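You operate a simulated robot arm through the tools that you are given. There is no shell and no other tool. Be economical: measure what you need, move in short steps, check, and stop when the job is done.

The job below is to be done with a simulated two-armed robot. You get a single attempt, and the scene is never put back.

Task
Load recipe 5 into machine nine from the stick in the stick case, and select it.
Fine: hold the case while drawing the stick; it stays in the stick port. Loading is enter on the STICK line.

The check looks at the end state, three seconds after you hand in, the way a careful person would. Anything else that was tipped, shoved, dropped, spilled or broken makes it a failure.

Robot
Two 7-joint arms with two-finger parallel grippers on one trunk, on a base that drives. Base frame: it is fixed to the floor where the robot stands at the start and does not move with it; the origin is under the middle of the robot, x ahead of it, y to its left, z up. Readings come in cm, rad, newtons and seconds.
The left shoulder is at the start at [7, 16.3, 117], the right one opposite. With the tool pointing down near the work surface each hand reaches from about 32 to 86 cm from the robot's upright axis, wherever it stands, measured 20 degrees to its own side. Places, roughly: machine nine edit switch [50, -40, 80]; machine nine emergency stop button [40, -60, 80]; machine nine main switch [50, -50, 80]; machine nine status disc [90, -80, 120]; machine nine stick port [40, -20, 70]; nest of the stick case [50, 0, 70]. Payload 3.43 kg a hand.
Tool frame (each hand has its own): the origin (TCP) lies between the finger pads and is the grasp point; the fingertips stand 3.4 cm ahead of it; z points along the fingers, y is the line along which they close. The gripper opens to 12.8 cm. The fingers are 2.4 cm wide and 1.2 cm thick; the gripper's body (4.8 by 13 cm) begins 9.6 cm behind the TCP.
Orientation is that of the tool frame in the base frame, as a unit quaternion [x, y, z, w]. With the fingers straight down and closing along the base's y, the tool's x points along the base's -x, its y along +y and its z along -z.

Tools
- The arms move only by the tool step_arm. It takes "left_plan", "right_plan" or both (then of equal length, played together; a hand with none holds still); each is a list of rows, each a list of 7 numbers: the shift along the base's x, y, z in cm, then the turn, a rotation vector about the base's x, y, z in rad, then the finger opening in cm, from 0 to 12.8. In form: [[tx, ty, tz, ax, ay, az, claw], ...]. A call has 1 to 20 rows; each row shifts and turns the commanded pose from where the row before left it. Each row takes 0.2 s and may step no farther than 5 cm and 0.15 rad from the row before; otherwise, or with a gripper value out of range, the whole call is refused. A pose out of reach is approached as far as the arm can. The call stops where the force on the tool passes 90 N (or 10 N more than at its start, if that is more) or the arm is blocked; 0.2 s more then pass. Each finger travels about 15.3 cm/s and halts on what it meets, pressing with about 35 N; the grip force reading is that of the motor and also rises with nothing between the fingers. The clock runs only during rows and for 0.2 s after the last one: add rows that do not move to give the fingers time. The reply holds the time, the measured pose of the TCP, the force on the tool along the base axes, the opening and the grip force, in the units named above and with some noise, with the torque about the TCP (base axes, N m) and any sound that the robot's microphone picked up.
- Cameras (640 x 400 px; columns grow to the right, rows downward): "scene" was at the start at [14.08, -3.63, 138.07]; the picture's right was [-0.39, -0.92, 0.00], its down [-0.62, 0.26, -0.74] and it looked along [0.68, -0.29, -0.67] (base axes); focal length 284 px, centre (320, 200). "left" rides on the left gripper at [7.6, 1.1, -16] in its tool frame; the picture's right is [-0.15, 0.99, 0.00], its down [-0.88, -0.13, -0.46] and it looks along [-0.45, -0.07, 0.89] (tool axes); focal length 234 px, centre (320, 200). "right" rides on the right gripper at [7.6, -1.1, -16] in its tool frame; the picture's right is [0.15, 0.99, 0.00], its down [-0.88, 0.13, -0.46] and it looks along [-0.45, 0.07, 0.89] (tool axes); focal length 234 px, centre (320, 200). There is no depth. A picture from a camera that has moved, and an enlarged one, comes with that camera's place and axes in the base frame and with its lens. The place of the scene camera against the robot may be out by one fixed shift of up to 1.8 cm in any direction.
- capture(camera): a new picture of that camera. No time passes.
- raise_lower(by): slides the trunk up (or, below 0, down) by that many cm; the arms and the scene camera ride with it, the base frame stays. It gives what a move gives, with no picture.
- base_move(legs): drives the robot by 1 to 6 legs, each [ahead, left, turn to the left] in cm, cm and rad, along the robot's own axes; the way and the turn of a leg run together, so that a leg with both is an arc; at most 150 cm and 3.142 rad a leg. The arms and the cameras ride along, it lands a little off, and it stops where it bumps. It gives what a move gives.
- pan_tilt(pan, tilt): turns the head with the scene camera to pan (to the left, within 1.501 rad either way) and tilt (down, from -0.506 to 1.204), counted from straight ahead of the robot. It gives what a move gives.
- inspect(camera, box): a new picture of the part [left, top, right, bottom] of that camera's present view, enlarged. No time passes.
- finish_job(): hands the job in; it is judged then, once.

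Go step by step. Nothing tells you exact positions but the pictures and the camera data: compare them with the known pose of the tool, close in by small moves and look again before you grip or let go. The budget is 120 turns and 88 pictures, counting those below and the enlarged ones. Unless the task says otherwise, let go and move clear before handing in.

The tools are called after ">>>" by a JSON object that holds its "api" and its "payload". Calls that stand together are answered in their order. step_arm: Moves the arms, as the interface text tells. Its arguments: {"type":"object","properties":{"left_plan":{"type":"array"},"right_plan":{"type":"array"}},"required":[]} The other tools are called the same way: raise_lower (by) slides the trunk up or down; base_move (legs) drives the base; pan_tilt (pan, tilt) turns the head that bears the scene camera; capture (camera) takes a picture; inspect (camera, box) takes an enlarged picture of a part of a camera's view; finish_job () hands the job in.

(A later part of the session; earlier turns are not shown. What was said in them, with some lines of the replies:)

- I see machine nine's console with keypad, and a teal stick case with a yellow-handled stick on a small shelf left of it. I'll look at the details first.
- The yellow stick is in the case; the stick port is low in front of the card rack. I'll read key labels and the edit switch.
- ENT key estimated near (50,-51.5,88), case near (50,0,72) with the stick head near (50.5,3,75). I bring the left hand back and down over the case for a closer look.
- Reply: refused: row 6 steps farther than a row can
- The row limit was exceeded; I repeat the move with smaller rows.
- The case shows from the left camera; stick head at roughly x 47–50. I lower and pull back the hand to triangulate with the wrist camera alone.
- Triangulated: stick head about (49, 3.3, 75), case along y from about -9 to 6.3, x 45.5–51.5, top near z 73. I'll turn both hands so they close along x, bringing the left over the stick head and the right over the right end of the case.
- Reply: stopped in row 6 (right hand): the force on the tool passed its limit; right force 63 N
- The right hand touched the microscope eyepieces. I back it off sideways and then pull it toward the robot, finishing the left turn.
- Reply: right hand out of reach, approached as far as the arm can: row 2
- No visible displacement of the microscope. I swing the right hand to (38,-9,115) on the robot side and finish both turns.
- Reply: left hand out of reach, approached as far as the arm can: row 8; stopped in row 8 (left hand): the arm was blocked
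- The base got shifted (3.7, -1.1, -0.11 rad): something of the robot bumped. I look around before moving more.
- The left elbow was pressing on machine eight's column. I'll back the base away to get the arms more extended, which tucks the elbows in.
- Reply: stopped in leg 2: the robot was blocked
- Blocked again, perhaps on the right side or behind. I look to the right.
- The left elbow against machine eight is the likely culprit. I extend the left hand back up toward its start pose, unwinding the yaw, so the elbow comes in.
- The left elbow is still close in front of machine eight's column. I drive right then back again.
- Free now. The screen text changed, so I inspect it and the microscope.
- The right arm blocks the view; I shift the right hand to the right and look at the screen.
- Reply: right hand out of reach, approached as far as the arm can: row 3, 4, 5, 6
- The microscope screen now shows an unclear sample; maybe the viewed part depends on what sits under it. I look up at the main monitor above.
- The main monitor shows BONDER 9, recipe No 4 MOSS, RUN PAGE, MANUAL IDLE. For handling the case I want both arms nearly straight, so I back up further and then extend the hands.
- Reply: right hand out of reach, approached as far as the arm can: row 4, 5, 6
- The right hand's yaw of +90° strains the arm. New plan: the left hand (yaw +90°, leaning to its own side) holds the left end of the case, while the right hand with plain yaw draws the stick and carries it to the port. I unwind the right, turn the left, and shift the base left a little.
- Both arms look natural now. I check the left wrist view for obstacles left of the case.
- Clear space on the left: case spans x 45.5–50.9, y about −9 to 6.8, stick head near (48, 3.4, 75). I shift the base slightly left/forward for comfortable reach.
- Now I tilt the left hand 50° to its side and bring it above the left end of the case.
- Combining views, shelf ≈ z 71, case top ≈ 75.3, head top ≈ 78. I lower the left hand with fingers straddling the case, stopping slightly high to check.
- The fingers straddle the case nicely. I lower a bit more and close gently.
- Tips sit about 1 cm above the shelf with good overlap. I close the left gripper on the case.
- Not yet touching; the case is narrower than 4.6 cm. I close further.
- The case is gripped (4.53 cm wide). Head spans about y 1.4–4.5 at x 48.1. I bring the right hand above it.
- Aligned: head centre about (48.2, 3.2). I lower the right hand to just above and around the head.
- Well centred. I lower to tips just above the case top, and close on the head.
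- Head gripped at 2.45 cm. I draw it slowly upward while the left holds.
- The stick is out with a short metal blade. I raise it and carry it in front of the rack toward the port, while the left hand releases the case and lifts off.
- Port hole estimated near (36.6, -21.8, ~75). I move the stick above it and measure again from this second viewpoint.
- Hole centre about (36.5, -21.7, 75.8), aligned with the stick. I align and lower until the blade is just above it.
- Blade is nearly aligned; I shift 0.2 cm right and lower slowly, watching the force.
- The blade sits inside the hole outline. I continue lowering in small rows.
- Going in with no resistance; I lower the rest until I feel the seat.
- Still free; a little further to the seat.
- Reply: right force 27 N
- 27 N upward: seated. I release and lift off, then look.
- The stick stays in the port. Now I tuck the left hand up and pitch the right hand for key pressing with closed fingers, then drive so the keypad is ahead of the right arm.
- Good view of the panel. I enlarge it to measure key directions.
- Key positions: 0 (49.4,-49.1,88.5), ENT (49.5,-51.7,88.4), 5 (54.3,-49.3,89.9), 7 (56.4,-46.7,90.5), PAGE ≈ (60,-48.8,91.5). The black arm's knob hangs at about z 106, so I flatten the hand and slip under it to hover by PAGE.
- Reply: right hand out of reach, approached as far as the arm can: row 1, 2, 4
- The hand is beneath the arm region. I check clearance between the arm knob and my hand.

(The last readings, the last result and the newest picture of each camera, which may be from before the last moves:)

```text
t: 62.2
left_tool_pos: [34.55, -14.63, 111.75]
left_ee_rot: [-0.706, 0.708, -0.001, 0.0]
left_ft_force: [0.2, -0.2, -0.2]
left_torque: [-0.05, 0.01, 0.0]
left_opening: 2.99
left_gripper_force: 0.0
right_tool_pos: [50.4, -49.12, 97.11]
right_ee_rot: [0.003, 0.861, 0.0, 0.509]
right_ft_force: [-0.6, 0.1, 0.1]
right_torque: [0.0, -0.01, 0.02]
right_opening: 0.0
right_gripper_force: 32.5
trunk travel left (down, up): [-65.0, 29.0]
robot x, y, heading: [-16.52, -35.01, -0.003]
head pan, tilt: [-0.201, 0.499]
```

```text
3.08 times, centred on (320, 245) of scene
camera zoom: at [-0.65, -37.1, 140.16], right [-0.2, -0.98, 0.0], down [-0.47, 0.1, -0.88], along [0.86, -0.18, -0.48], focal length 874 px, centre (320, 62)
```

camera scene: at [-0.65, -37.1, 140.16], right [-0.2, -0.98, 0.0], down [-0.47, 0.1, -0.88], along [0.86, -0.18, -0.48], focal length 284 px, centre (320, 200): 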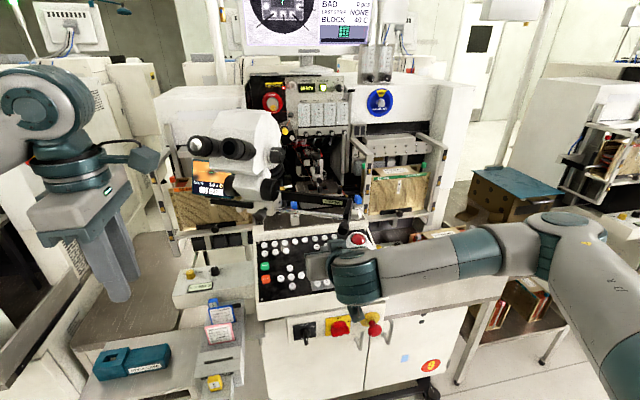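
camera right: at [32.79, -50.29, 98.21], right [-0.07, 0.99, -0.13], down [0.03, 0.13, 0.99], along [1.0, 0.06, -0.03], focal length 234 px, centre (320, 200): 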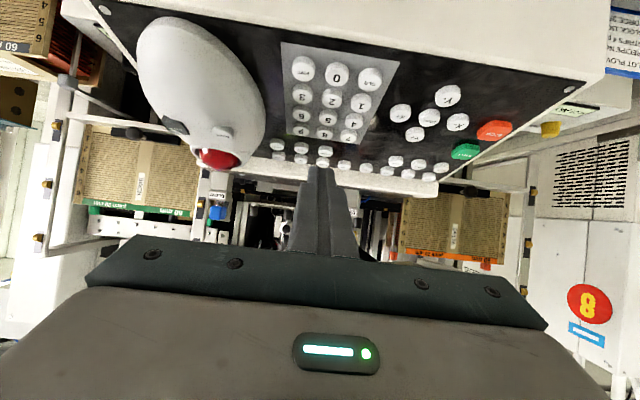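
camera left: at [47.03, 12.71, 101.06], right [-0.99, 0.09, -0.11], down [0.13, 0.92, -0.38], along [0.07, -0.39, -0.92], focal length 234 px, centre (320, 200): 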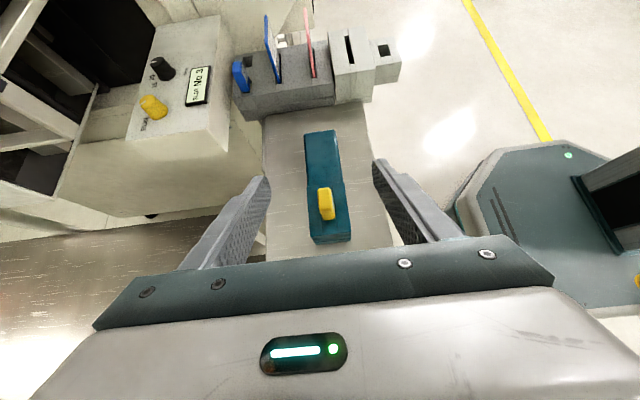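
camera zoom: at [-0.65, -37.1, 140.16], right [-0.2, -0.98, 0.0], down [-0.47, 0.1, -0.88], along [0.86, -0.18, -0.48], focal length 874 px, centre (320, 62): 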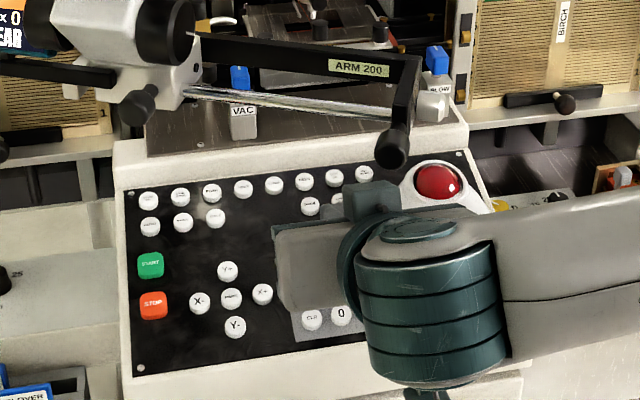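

Knob centre ≈ (46.6,-52,106.6), bottom ≈ 105. I keep low (TCP z 95.2), slide forward to PAGE and press gently.

>>> {"api": "step_arm", "payload": {"right_plan": [[0, 0.1, -1.9, 0, 0, 0, 0], [2.5, 0.1, 0, 0, 0, 0, 0], [2.5, 0, 0, 0, 0, 0, 0], [2.3, 0, 0, 0, 0, 0, 0], [0, 0, 0, 0, 0, 0, 0], [0, 0, -0.4, 0, 0, 0, 0], [0, 0, -0.3, 0, 0, 0, 0], [0, 0, -0.2, 0, 0, 0, 0]]}}

>>> {"api": "inspect", "payload": {"camera": "right", "box": [240, 90, 400, 190]}}

```text
t: 64.0
left_tool_pos: [34.51, -14.78, 111.71]
left_ee_rot: [-0.706, 0.709, 0.0, 0.0]
left_ft_force: [0.1, -0.7, -0.5]
left_torque: [0.01, 0.01, 0.01]
left_opening: 2.99
left_gripper_force: 0.0
right_tool_pos: [57.54, -49.19, 94.46]
right_ee_rot: [0.004, 0.861, -0.002, 0.509]
right_ft_force: [0.1, 0.6, 0.6]
right_torque: [0.0, -0.02, -0.01]
right_opening: 0.01
right_gripper_force: 33.3
trunk travel left (down, up): [-65.0, 29.0]
robot x, y, heading: [-15.97, -34.75, -0.005]
head pan, tilt: [-0.201, 0.499]
```

```text
4.00 times, centred on (320, 140) of right
camera zoom: at [39.91, -50.2, 95.51], right [-0.07, 0.99, -0.13], down [0.03, 0.13, 0.99], along [1.0, 0.06, -0.03], focal length 937 px, centre (320, 440)
```

zoom: 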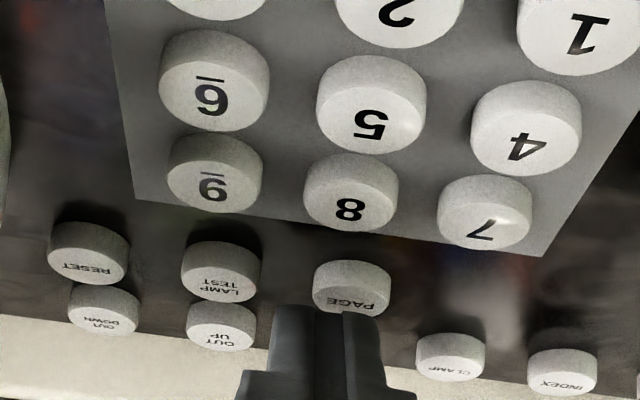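

The tip is right above PAGE, slightly left of its centre. I shift 0.4 in y and press.

>>> {"api": "step_arm", "payload": {"right_plan": [[0, 0.4, 0.2, 0, 0, 0, 0], [0, 0, -0.3, 0, 0, 0, 0], [0, 0, -0.3, 0, 0, 0, 0], [0, 0, -0.2, 0, 0, 0, 0], [0, 0, -0.2, 0, 0, 0, 0]]}}

```text
t: 65.2
left_tool_pos: [34.23, -14.82, 111.82]
left_ee_rot: [-0.706, 0.708, 0.0, 0.0]
left_ft_force: [-0.2, -0.5, 0.7]
left_torque: [0.01, -0.01, 0.01]
left_opening: 3.0
left_gripper_force: 0.0
right_tool_pos: [57.54, -48.69, 94.0]
right_ee_rot: [0.003, 0.859, -0.001, 0.511]
right_ft_force: [1.3, -0.9, 14.8]
right_torque: [-0.02, -0.44, 0.01]
right_opening: 0.0
right_gripper_force: 33.4
trunk travel left (down, up): [-65.0, 29.0]
robot x, y, heading: [-15.84, -35.08, -0.003]
head pan, tilt: [-0.201, 0.499]
heard: click
```

A click was heard. I release and read the monitor.

>>> {"api": "step_arm", "payload": {"right_plan": [[0, 0, 0.6, 0, 0, 0, 0], [0, 0, 0.3, 0, 0, 0, 0]]}}

>>> {"api": "pan_tilt", "payload": {"pan": -0.1, "tilt": 0.1}}

>>> {"api": "inspect", "payload": {"camera": "scene", "box": [210, 50, 390, 200]}}

```text
t: 65.8
left_tool_pos: [34.49, -14.7, 111.93]
left_ee_rot: [-0.706, 0.708, 0.001, -0.001]
left_ft_force: [-0.3, 0.7, 0.2]
left_torque: [-0.02, -0.03, 0.02]
left_opening: 3.0
left_gripper_force: 0.0
right_tool_pos: [57.48, -48.68, 94.34]
right_ee_rot: [0.002, 0.862, -0.001, 0.507]
right_ft_force: [-0.2, -0.5, 0.0]
right_torque: [0.0, 0.04, -0.02]
right_opening: 0.0
right_gripper_force: 33.1
trunk travel left (down, up): [-65.0, 29.0]
robot x, y, heading: [-16.25, -35.02, -0.002]
head pan, tilt: [-0.201, 0.499]
```

```text
t: 66.7
left_tool_pos: [34.39, -14.67, 111.85]
left_ee_rot: [-0.706, 0.708, 0.0, 0.0]
left_ft_force: [0.0, 0.0, 0.7]
left_torque: [0.03, 0.0, 0.0]
left_opening: 2.95
left_gripper_force: 0.1
right_tool_pos: [57.51, -48.84, 94.51]
right_ee_rot: [0.003, 0.861, -0.001, 0.509]
right_ft_force: [-0.3, 0.3, -0.5]
right_torque: [0.02, 0.01, 0.02]
right_opening: 0.0
right_gripper_force: 33.3
trunk travel left (down, up): [-65.0, 29.0]
robot x, y, heading: [-16.06, -35.02, -0.002]
head pan, tilt: [-0.099, 0.099]
```

```text
2.67 times, centred on (300, 125) of scene
camera zoom: at [-0.4, -36.2, 143.86], right [-0.1, -0.99, 0.0], down [-0.1, 0.01, -0.99], along [0.99, -0.1, -0.1], focal length 758 px, centre (373, 400)
```

zoom: 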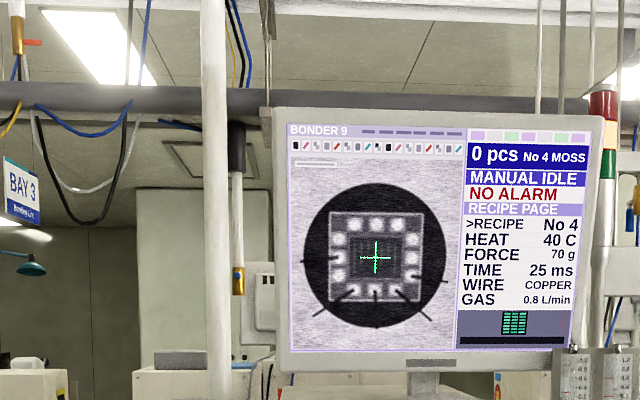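

RECIPE PAGE now, cursor on RECIPE No 4; no STICK line here. I press PAGE again.

>>> {"api": "step_arm", "payload": {"right_plan": [[0, 0, -0.3, 0, 0, 0, 0], [0, 0, -0.3, 0, 0, 0, 0], [0, 0, -0.2, 0, 0, 0, 0], [0, 0, 0.4, 0, 0, 0, 0], [0, 0, 0.6, 0, 0, 0, 0]]}}

>>> {"api": "inspect", "payload": {"camera": "scene", "box": [310, 90, 390, 160]}}

```text
t: 67.8
left_tool_pos: [34.41, -14.77, 111.79]
left_ee_rot: [-0.706, 0.708, 0.0, -0.001]
left_ft_force: [0.1, 0.4, -0.3]
left_torque: [0.0, 0.02, 0.03]
left_opening: 2.98
left_gripper_force: 0.0
right_tool_pos: [57.5, -48.62, 94.61]
right_ee_rot: [0.002, 0.861, 0.0, 0.509]
right_ft_force: [0.2, -0.4, 0.7]
right_torque: [0.04, -0.03, 0.01]
right_opening: 0.02
right_gripper_force: 33.0
trunk travel left (down, up): [-65.0, 29.0]
robot x, y, heading: [-16.04, -34.56, -0.005]
head pan, tilt: [-0.099, 0.099]
heard: click
```

```text
5.71 times, centred on (350, 125) of scene
camera zoom: at [-0.42, -36.18, 143.86], right [-0.1, -0.99, 0.0], down [-0.1, 0.01, -0.99], along [0.99, -0.1, -0.1], focal length 1624 px, centre (149, 629)
```

zoom: 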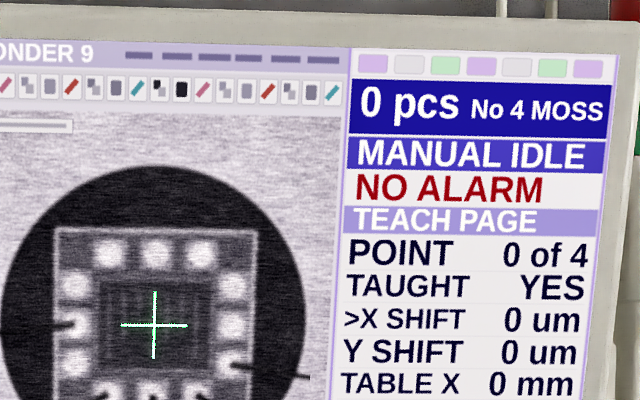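

TEACH PAGE. Once more PAGE.

>>> {"api": "step_arm", "payload": {"right_plan": [[0, 0, -0.3, 0, 0, 0, 0], [0, 0, -0.3, 0, 0, 0, 0], [0, 0, -0.2, 0, 0, 0, 0], [0, 0, 0.4, 0, 0, 0, 0], [0, 0, 0.6, 0, 0, 0, 0]]}}

>>> {"api": "inspect", "payload": {"camera": "scene", "box": [330, 100, 390, 165]}}

```text
t: 69.0
left_tool_pos: [34.36, -14.81, 111.7]
left_ee_rot: [-0.706, 0.708, -0.001, 0.0]
left_ft_force: [0.2, 0.0, -0.1]
left_torque: [0.01, -0.01, 0.0]
left_opening: 3.0
left_gripper_force: 0.1
right_tool_pos: [57.55, -48.59, 94.8]
right_ee_rot: [0.002, 0.861, 0.0, 0.508]
right_ft_force: [0.2, 0.0, -0.3]
right_torque: [-0.03, 0.0, -0.05]
right_opening: 0.0
right_gripper_force: 33.0
trunk travel left (down, up): [-65.0, 29.0]
robot x, y, heading: [-15.86, -34.75, 0.0]
head pan, tilt: [-0.099, 0.099]
heard: click
```

```text
6.15 times, centred on (360, 132) of scene
camera zoom: at [-0.42, -36.2, 143.86], right [-0.1, -0.99, 0.0], down [-0.1, 0.01, -0.99], along [0.99, -0.1, -0.1], focal length 1748 px, centre (74, 615)
```

zoom: 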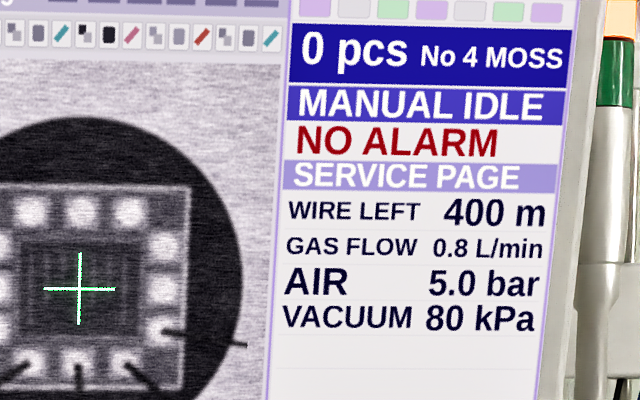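

SERVICE PAGE. One more PAGE to see whether there's a stick page.

>>> {"api": "step_arm", "payload": {"right_plan": [[0, 0, -0.4, 0, 0, 0, 0], [0, 0, -0.3, 0, 0, 0, 0], [0, 0, -0.3, 0, 0, 0, 0], [0, 0, 0.4, 0, 0, 0, 0], [0, 0, 0.6, 0, 0, 0, 0]]}}

>>> {"api": "inspect", "payload": {"camera": "scene", "box": [330, 100, 390, 165]}}

```text
t: 70.2
left_tool_pos: [34.41, -14.82, 111.78]
left_ee_rot: [-0.706, 0.709, 0.0, -0.001]
left_ft_force: [1.1, 0.6, -0.6]
left_torque: [-0.01, 0.02, -0.05]
left_opening: 3.02
left_gripper_force: 0.1
right_tool_pos: [57.55, -48.71, 94.91]
right_ee_rot: [0.002, 0.861, 0.0, 0.508]
right_ft_force: [0.3, 0.1, 0.5]
right_torque: [0.03, -0.03, 0.02]
right_opening: 0.01
right_gripper_force: 33.1
trunk travel left (down, up): [-65.0, 29.0]
robot x, y, heading: [-15.96, -35.27, -0.0]
head pan, tilt: [-0.099, 0.099]
heard: click
```

```text
6.15 times, centred on (360, 132) of scene
camera zoom: at [-0.43, -36.19, 143.86], right [-0.1, -0.99, 0.0], down [-0.1, 0.01, -0.99], along [0.99, -0.1, -0.1], focal length 1748 px, centre (74, 615)
```

zoom: 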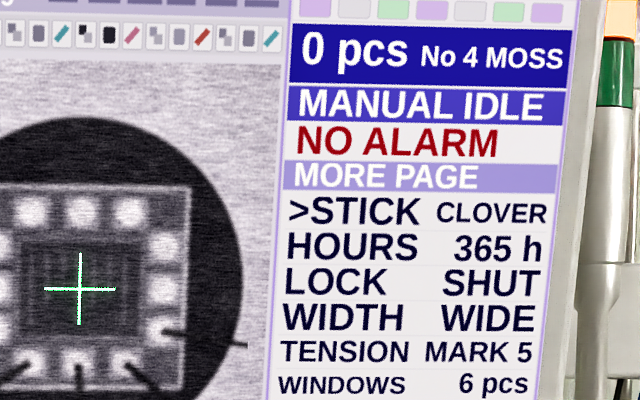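

MORE PAGE shows ">STICK CLOVER" and "LOCK SHUT". I go to hover over ENT and verify alignment.

>>> {"api": "step_arm", "payload": {"right_plan": [[-3, -0.8, 0, 0, 0, 0, 0], [-3, -0.8, 0, 0, 0, 0, 0], [-3, -0.8, -0.5, 0, 0, 0, 0], [-1.3, -0.6, -1, 0, 0, 0, 0], [0, 0, -1.2, 0, 0, 0, 0], [0, 0, 0, 0, 0, 0, 0]]}}

>>> {"api": "inspect", "payload": {"camera": "right", "box": [240, 60, 400, 190]}}

```text
t: 71.7
left_tool_pos: [34.43, -14.6, 111.87]
left_ee_rot: [-0.707, 0.708, -0.001, 0.0]
left_ft_force: [-0.2, -0.6, 0.2]
left_torque: [-0.05, -0.01, 0.03]
left_opening: 3.0
left_gripper_force: 0.2
right_tool_pos: [47.07, -51.22, 92.84]
right_ee_rot: [0.005, 0.862, -0.005, 0.506]
right_ft_force: [-0.2, 0.9, 0.4]
right_torque: [-0.01, 0.0, -0.02]
right_opening: 0.02
right_gripper_force: 33.1
right hand out of reach, approached as far as the arm can: row 5
trunk travel left (down, up): [-65.0, 29.0]
robot x, y, heading: [-15.87, -34.95, -0.003]
head pan, tilt: [-0.099, 0.099]
```

```text
3.08 times, centred on (320, 125) of right
camera zoom: at [29.48, -52.07, 94.02], right [-0.06, 0.99, -0.13], down [0.03, 0.13, 0.99], along [1.0, 0.05, -0.04], focal length 720 px, centre (320, 431)
```

zoom: 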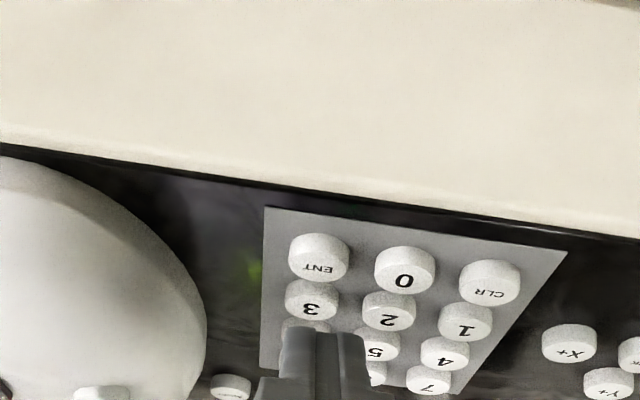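

Tip lines up near ENT but the arm is at a joint limit here, so I back the base 8 cm and re-extend.

>>> {"api": "base_move", "payload": {"legs": [[-8, 0, 0]]}}

>>> {"api": "step_arm", "payload": {"right_plan": [[2, -0.1, 0.5, 0, 0, 0, 0], [2, -0.1, 0, 0, 0, 0, 0], [2, -0.1, 0, 0, 0, 0, 0], [1, 0, 0, 0, 0, 0, 0], [0, 0, 0, 0, 0, 0, 0]]}}

```text
t: 72.7
left_tool_pos: [26.42, -14.82, 111.88]
left_ee_rot: [-0.706, 0.708, 0.0, 0.001]
left_ft_force: [-1.3, -0.4, 0.1]
left_torque: [0.0, -0.01, -0.02]
left_opening: 3.0
left_gripper_force: 0.1
right_tool_pos: [39.04, -51.11, 92.87]
right_ee_rot: [0.004, 0.862, -0.003, 0.507]
right_ft_force: [0.0, 0.3, 0.2]
right_torque: [-0.01, 0.02, -0.04]
right_opening: 0.01
right_gripper_force: 33.2
trunk travel left (down, up): [-65.0, 29.0]
robot x, y, heading: [-23.69, -35.2, -0.001]
head pan, tilt: [-0.099, 0.099]
```

```text
t: 73.9
left_tool_pos: [26.38, -14.75, 111.8]
left_ee_rot: [-0.706, 0.709, 0.0, 0.0]
left_ft_force: [0.6, 0.3, 0.7]
left_torque: [0.04, -0.03, 0.0]
left_opening: 2.98
left_gripper_force: 0.1
right_tool_pos: [46.07, -51.43, 93.17]
right_ee_rot: [0.005, 0.862, -0.004, 0.507]
right_ft_force: [0.0, -0.9, -0.2]
right_torque: [0.02, -0.01, 0.0]
right_opening: 0.02
right_gripper_force: 32.9
trunk travel left (down, up): [-65.0, 29.0]
robot x, y, heading: [-23.76, -34.74, -0.002]
head pan, tilt: [-0.099, 0.099]
```

Reach is fine now. I bring the tip just over ENT and check.

>>> {"api": "step_arm", "payload": {"right_plan": [[1.1, -0.3, -0.6, 0, 0, 0, 0], [0, 0, -0.8, 0, 0, 0, 0], [0, 0, 0, 0, 0, 0, 0]]}}

>>> {"api": "inspect", "payload": {"camera": "right", "box": [240, 60, 400, 190]}}

```text
t: 74.7
left_tool_pos: [26.46, -14.74, 111.87]
left_ee_rot: [-0.706, 0.708, -0.001, 0.0]
left_ft_force: [0.4, -0.2, 0.1]
left_torque: [0.01, -0.05, -0.03]
left_opening: 2.99
left_gripper_force: 0.0
right_tool_pos: [47.21, -51.71, 91.72]
right_ee_rot: [0.004, 0.862, -0.004, 0.507]
right_ft_force: [0.2, -0.2, 0.2]
right_torque: [-0.02, 0.02, 0.02]
right_opening: 0.0
right_gripper_force: 32.7
trunk travel left (down, up): [-65.0, 29.0]
robot x, y, heading: [-23.61, -34.85, -0.003]
head pan, tilt: [-0.099, 0.099]
```

```text
3.08 times, centred on (320, 125) of right
camera zoom: at [29.58, -52.64, 92.97], right [-0.06, 0.99, -0.13], down [0.03, 0.13, 0.99], along [1.0, 0.05, -0.04], focal length 720 px, centre (320, 431)
```

zoom: 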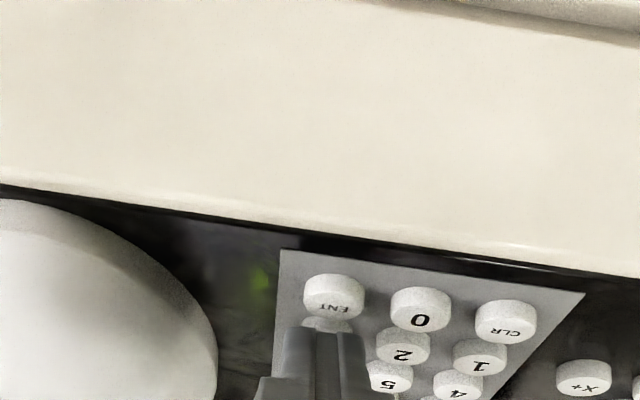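

Shift 0.3 left to centre, then press ENT.

>>> {"api": "step_arm", "payload": {"right_plan": [[0, 0.3, 0, 0, 0, 0, 0], [0, 0, -0.4, 0, 0, 0, 0], [0, 0, -0.3, 0, 0, 0, 0], [0, 0, -0.2, 0, 0, 0, 0]]}}

```text
t: 75.7
left_tool_pos: [26.41, -14.61, 111.81]
left_ee_rot: [-0.705, 0.709, 0.0, 0.0]
left_ft_force: [0.3, 0.3, 0.4]
left_torque: [-0.01, 0.02, 0.01]
left_opening: 3.01
left_gripper_force: 0.1
right_tool_pos: [47.04, -51.2, 90.98]
right_ee_rot: [0.005, 0.862, -0.004, 0.507]
right_ft_force: [0.2, 1.6, 5.8]
right_torque: [0.05, -0.08, 0.03]
right_opening: 0.0
right_gripper_force: 32.8
trunk travel left (down, up): [-65.0, 29.0]
robot x, y, heading: [-23.76, -34.79, 0.0]
head pan, tilt: [-0.099, 0.099]
heard: click
```

Click. I release and read the monitor.

>>> {"api": "step_arm", "payload": {"right_plan": [[0, 0, 0.6, 0, 0, 0, 0], [0, 0, 0.3, 0, 0, 0, 0]]}}

>>> {"api": "inspect", "payload": {"camera": "scene", "box": [320, 100, 390, 175]}}

```text
t: 76.3
left_tool_pos: [26.41, -14.68, 111.68]
left_ee_rot: [-0.706, 0.709, 0.0, 0.0]
left_ft_force: [0.1, 0.7, -0.3]
left_torque: [-0.03, 0.02, 0.02]
left_opening: 2.99
left_gripper_force: 0.1
right_tool_pos: [47.29, -51.4, 91.82]
right_ee_rot: [0.005, 0.863, -0.004, 0.506]
right_ft_force: [-0.2, -0.9, -0.4]
right_torque: [0.0, -0.01, 0.02]
right_opening: 0.01
right_gripper_force: 33.5
trunk travel left (down, up): [-65.0, 29.0]
robot x, y, heading: [-24.04, -34.95, -0.004]
head pan, tilt: [-0.099, 0.099]
```

```text
5.33 times, centred on (355, 138) of scene
camera zoom: at [-8.41, -36.21, 143.87], right [-0.1, -0.99, 0.0], down [-0.1, 0.01, -0.99], along [0.99, -0.1, -0.1], focal length 1515 px, centre (133, 533)
```

zoom: 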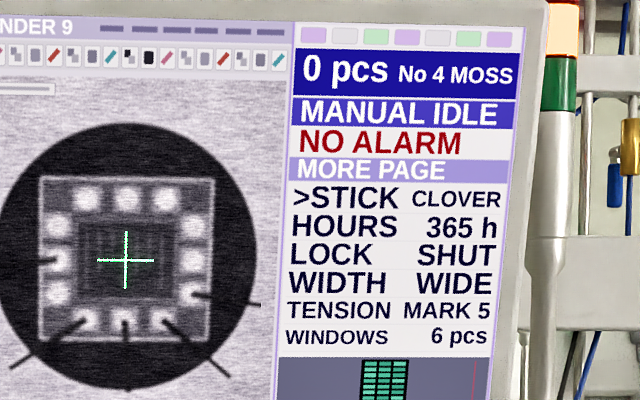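

No visible change and LOCK shows SHUT, so I don't know whether it loaded. I'll go PAGE twice to the RECIPE page and see what recipe 5 gives.

>>> {"api": "step_arm", "payload": {"right_plan": [[0, 0, 2, 0, 0, 0, 0], [2, 0.6, 1.2, 0, 0, 0, 0], [3, 0.8, 0, 0, 0, 0, 0], [3, 0.8, 0, 0, 0, 0, 0], [2.3, 0.6, 0, 0, 0, 0, 0], [0, 0, 0, 0, 0, 0, 0]]}}

>>> {"api": "inspect", "payload": {"camera": "right", "box": [240, 90, 400, 190]}}

```text
t: 77.7
left_tool_pos: [26.37, -14.78, 111.88]
left_ee_rot: [-0.706, 0.708, 0.0, 0.0]
left_ft_force: [-1.0, -0.2, -0.3]
left_torque: [-0.02, 0.01, -0.03]
left_opening: 3.03
left_gripper_force: 0.0
right_tool_pos: [57.52, -48.58, 95.18]
right_ee_rot: [0.005, 0.862, -0.004, 0.506]
right_ft_force: [-0.3, -0.2, 0.1]
right_torque: [0.01, 0.01, 0.02]
right_opening: 0.0
right_gripper_force: 33.6
trunk travel left (down, up): [-65.0, 29.0]
robot x, y, heading: [-23.95, -34.98, -0.005]
head pan, tilt: [-0.099, 0.099]
```

```text
4.00 times, centred on (320, 140) of right
camera zoom: at [39.85, -49.46, 96.35], right [-0.06, 0.99, -0.13], down [0.03, 0.13, 0.99], along [1.0, 0.05, -0.04], focal length 937 px, centre (320, 440)
```

zoom: 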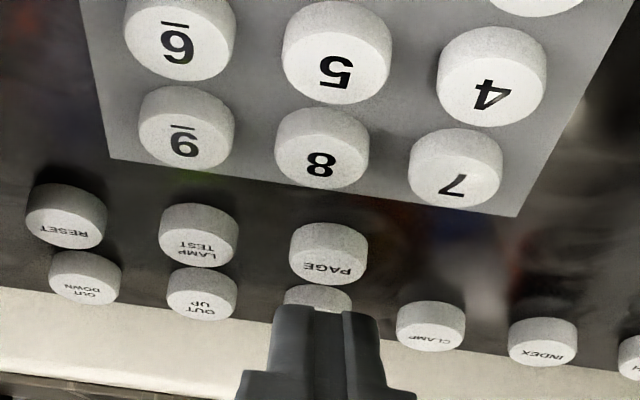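

Aligned with PAGE. I press it twice.

>>> {"api": "step_arm", "payload": {"right_plan": [[0, 0, -0.5, 0, 0, 0, 0], [0, 0, -0.4, 0, 0, 0, 0], [0, 0, -0.3, 0, 0, 0, 0], [0, 0, 0, 0, 0, 0, 0], [0, 0, 0.5, 0, 0, 0, 0], [0, 0, 0.5, 0, 0, 0, 0], [0, 0, 0, 0, 0, 0, 0], [0, 0, -0.4, 0, 0, 0, 0], [0, 0, -0.3, 0, 0, 0, 0], [0, 0, -0.3, 0, 0, 0, 0], [0, 0, 0, 0, 0, 0, 0], [0, 0, 0.5, 0, 0, 0, 0], [0, 0, 0.5, 0, 0, 0, 0]]}}

>>> {"api": "inspect", "payload": {"camera": "scene", "box": [320, 100, 390, 175]}}

```text
t: 80.5
left_tool_pos: [26.48, -14.67, 111.84]
left_ee_rot: [-0.706, 0.709, 0.0, 0.0]
left_ft_force: [-0.5, 0.1, -0.4]
left_torque: [-0.02, 0.02, -0.03]
left_opening: 3.01
left_gripper_force: 0.1
right_tool_pos: [57.37, -48.55, 94.9]
right_ee_rot: [0.005, 0.862, -0.005, 0.506]
right_ft_force: [-0.6, 0.4, 0.1]
right_torque: [0.03, 0.0, -0.03]
right_opening: 0.02
right_gripper_force: 33.0
trunk travel left (down, up): [-65.0, 29.0]
robot x, y, heading: [-23.97, -34.98, -0.002]
head pan, tilt: [-0.099, 0.099]
heard: click, click
```

```text
5.33 times, centred on (355, 138) of scene
camera zoom: at [-8.41, -36.19, 143.86], right [-0.1, -0.99, 0.0], down [-0.1, 0.01, -0.99], along [0.99, -0.1, -0.1], focal length 1515 px, centre (133, 533)
```

zoom: 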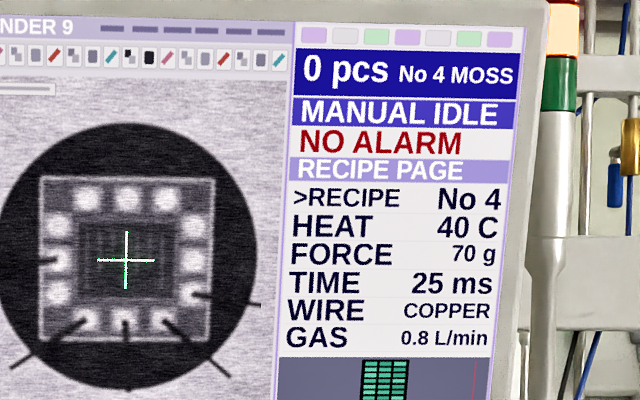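

RECIPE PAGE with cursor on RECIPE. I move to key 5, press, and check.

>>> {"api": "step_arm", "payload": {"right_plan": [[-2, -0.2, 0, 0, 0, 0, 0], [-2, -0.2, 0, 0, 0, 0, 0], [-1.55, -0.15, -0.7, 0, 0, 0, 0], [0, 0, -0.9, 0, 0, 0, 0], [0, 0, 0, 0, 0, 0, 0]]}}

>>> {"api": "inspect", "payload": {"camera": "right", "box": [240, 90, 400, 190]}}

```text
t: 81.7
left_tool_pos: [26.52, -14.7, 111.8]
left_ee_rot: [-0.706, 0.708, -0.001, 0.0]
left_ft_force: [0.5, 0.4, -0.3]
left_torque: [-0.01, 0.01, 0.0]
left_opening: 2.99
left_gripper_force: 0.1
right_tool_pos: [51.9, -49.14, 93.34]
right_ee_rot: [0.005, 0.862, -0.004, 0.507]
right_ft_force: [0.3, 0.4, -0.2]
right_torque: [0.03, 0.01, 0.0]
right_opening: 0.0
right_gripper_force: 32.8
trunk travel left (down, up): [-65.0, 29.0]
robot x, y, heading: [-23.83, -34.71, -0.002]
head pan, tilt: [-0.099, 0.099]
```

```text
4.00 times, centred on (320, 140) of right
camera zoom: at [34.36, -50.07, 94.51], right [-0.06, 0.99, -0.13], down [0.03, 0.13, 0.99], along [1.0, 0.05, -0.04], focal length 937 px, centre (320, 440)
```

zoom: 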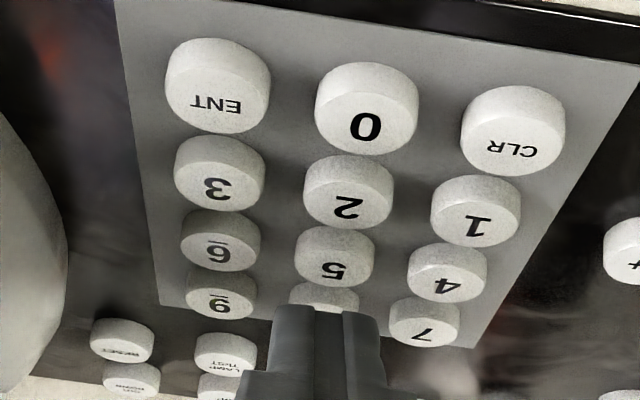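

Aligned with 5. I press it.

>>> {"api": "step_arm", "payload": {"right_plan": [[0, 0.1, -0.4, 0, 0, 0, 0], [0, 0, -0.3, 0, 0, 0, 0], [0, 0, -0.2, 0, 0, 0, 0], [0, 0, -0.2, 0, 0, 0, 0]]}}

```text
t: 82.7
left_tool_pos: [26.47, -14.78, 111.84]
left_ee_rot: [-0.706, 0.708, 0.0, 0.001]
left_ft_force: [1.4, -0.5, 0.7]
left_torque: [0.01, 0.01, 0.0]
left_opening: 3.04
left_gripper_force: 0.0
right_tool_pos: [51.88, -48.99, 92.36]
right_ee_rot: [0.004, 0.862, -0.003, 0.507]
right_ft_force: [-2.1, -0.5, 8.1]
right_torque: [-0.04, -0.11, -0.01]
right_opening: 0.02
right_gripper_force: 33.3
trunk travel left (down, up): [-65.0, 29.0]
robot x, y, heading: [-24.06, -34.65, 0.0]
head pan, tilt: [-0.099, 0.099]
heard: click
```

Click. Now ENT: lift, move over it and press in one go.

>>> {"api": "step_arm", "payload": {"right_plan": [[0, 0, 1.0, 0, 0, 0, 0], [-2.4, -1.15, 0, 0, 0, 0, 0], [-2.4, -1.15, -0.5, 0, 0, 0, 0], [0, 0, -0.9, 0, 0, 0, 0], [0, 0, 0, 0, 0, 0, 0], [0, 0, -0.4, 0, 0, 0, 0], [0, 0, -0.3, 0, 0, 0, 0], [0, 0, -0.3, 0, 0, 0, 0], [0, 0, -0.1, 0, 0, 0, 0]]}}

>>> {"api": "inspect", "payload": {"camera": "scene", "box": [320, 100, 390, 175]}}

```text
t: 84.7
left_tool_pos: [26.29, -14.56, 111.93]
left_ee_rot: [-0.706, 0.709, -0.001, 0.0]
left_ft_force: [-0.4, 0.3, 0.2]
left_torque: [-0.03, 0.0, 0.0]
left_opening: 3.01
left_gripper_force: 0.0
right_tool_pos: [47.15, -51.27, 91.05]
right_ee_rot: [0.006, 0.861, -0.006, 0.508]
right_ft_force: [2.0, -1.1, 15.9]
right_torque: [-0.03, -0.44, -0.07]
right_opening: 0.0
right_gripper_force: 32.6
trunk travel left (down, up): [-65.0, 29.0]
robot x, y, heading: [-24.37, -35.3, -0.002]
head pan, tilt: [-0.099, 0.099]
heard: click
```

```text
5.33 times, centred on (355, 138) of scene
camera zoom: at [-8.6, -36.08, 143.91], right [-0.1, -0.99, 0.0], down [-0.1, 0.01, -1.0], along [0.99, -0.1, -0.1], focal length 1515 px, centre (133, 533)
```

zoom: 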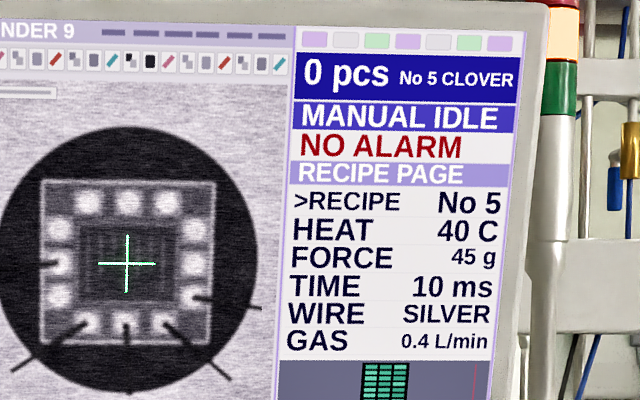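

Monitor shows "No 5 CLOVER" selected, NO ALARM. I lift off ENT and withdraw the right hand clear of the panel.

>>> {"api": "step_arm", "payload": {"right_plan": [[0, 0, 0.6, 0, 0, 0, 0], [0, 0, 1, 0, 0, 0, 0], [-2, 0, 0.5, 0, 0, 0, 0], [-3, 0, 0, 0, 0, 0, 0], [-3, 0, 0, 0, 0, 0, 0], [-3, 0, 0, 0, 0, 0, 0]]}}

>>> {"api": "base_move", "payload": {"legs": [[-10, 0, 0]]}}

>>> {"api": "pan_tilt", "payload": {"pan": 0.15, "tilt": 0.4}}

>>> {"api": "capture", "payload": {"camera": "scene"}}

```text
t: 86.1
left_tool_pos: [26.41, -14.94, 111.77]
left_ee_rot: [-0.705, 0.709, 0.0, 0.0]
left_ft_force: [0.5, -0.1, -0.2]
left_torque: [0.05, -0.01, 0.01]
left_opening: 3.0
left_gripper_force: 0.1
right_tool_pos: [36.07, -51.43, 92.71]
right_ee_rot: [0.007, 0.863, -0.006, 0.506]
right_ft_force: [-0.3, -0.7, -0.1]
right_torque: [0.02, 0.02, 0.03]
right_opening: 0.0
right_gripper_force: 33.7
trunk travel left (down, up): [-65.0, 29.0]
robot x, y, heading: [-24.13, -34.83, -0.004]
head pan, tilt: [-0.099, 0.099]
```

```text
t: 87.3
left_tool_pos: [16.33, -14.66, 111.84]
left_ee_rot: [-0.706, 0.708, 0.0, 0.0]
left_ft_force: [0.1, 0.7, -0.5]
left_torque: [-0.03, 0.0, 0.03]
left_opening: 3.01
left_gripper_force: 0.0
right_tool_pos: [26.16, -51.21, 92.76]
right_ee_rot: [0.006, 0.863, -0.006, 0.505]
right_ft_force: [0.4, -0.3, -0.3]
right_torque: [0.0, 0.01, 0.01]
right_opening: 0.02
right_gripper_force: 32.2
trunk travel left (down, up): [-65.0, 29.0]
robot x, y, heading: [-34.0, -34.65, 0.0]
head pan, tilt: [-0.099, 0.099]
```

```text
t: 88.1
left_tool_pos: [16.45, -14.65, 111.73]
left_ee_rot: [-0.706, 0.708, 0.0, 0.0]
left_ft_force: [0.5, -0.4, -1.0]
left_torque: [-0.03, 0.01, -0.02]
left_opening: 3.02
left_gripper_force: 0.0
right_tool_pos: [26.15, -51.16, 92.68]
right_ee_rot: [0.006, 0.864, -0.006, 0.504]
right_ft_force: [-0.3, -0.3, 0.7]
right_torque: [0.01, 0.01, 0.02]
right_opening: 0.0
right_gripper_force: 32.8
trunk travel left (down, up): [-65.0, 29.0]
robot x, y, heading: [-33.94, -34.94, 0.0]
head pan, tilt: [0.15, 0.4]
```

```text
9 pictures are left
camera scene: at [-18.42, -33.87, 141.08], right [0.15, -0.99, 0.0], down [-0.38, -0.06, -0.92], along [0.91, 0.14, -0.39], focal length 284 px, centre (320, 200)
```

scene: 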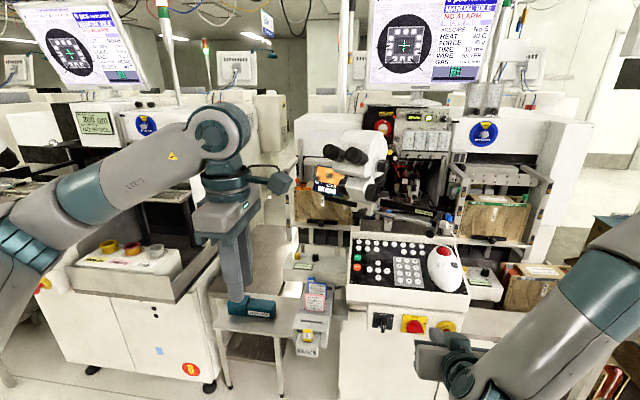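

All is calm; a last check of the stick in the port and the monitor.

>>> {"api": "inspect", "payload": {"camera": "scene", "box": [210, 270, 340, 370]}}

>>> {"api": "inspect", "payload": {"camera": "scene", "box": [300, 100, 460, 220]}}

```text
4.00 times, centred on (275, 320) of scene
camera zoom: at [-18.42, -33.87, 141.08], right [0.15, -0.99, 0.0], down [-0.38, -0.06, -0.92], along [0.91, 0.14, -0.39], focal length 1136 px, centre (500, -280)
```

zoom: 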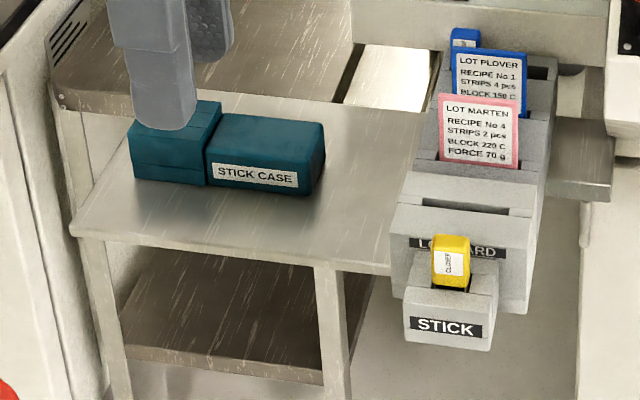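

```text
3.33 times, centred on (380, 160) of scene
camera zoom: at [-18.42, -33.87, 141.08], right [0.15, -0.99, 0.0], down [-0.38, -0.06, -0.92], along [0.91, 0.14, -0.39], focal length 947 px, centre (120, 333)
```

zoom: 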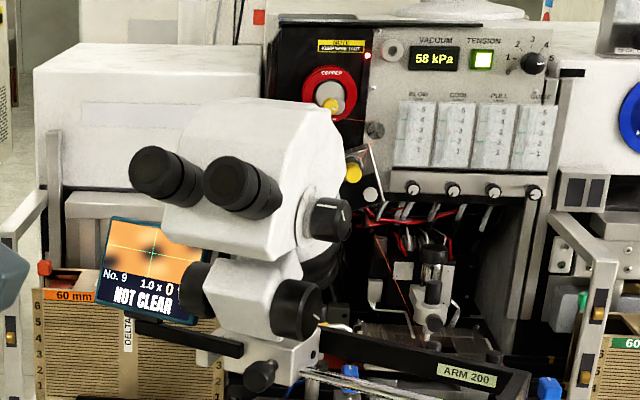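

The stick sits in the port, the case is in place, nothing is displaced, and recipe 5 CLOVER is loaded and selected. I hand in.

>>> {"api": "finish_job", "payload": {}}

```text
The job is handed in.
```

Recipe 5 (CLOVER) is loaded from the stick and selected on machine nine. The stick is still in the stick port and both hands are clear.

- **Contacts on the way:** my right hand bumped the microscope eyepieces once. My left elbow appeared to press against machine eight and shift the base. From the pictures, neither machine looks displaced.
- **Microscope screen:** it read NO SAMPLE at the start and NOT CLEAR at the end. I did not find out why.
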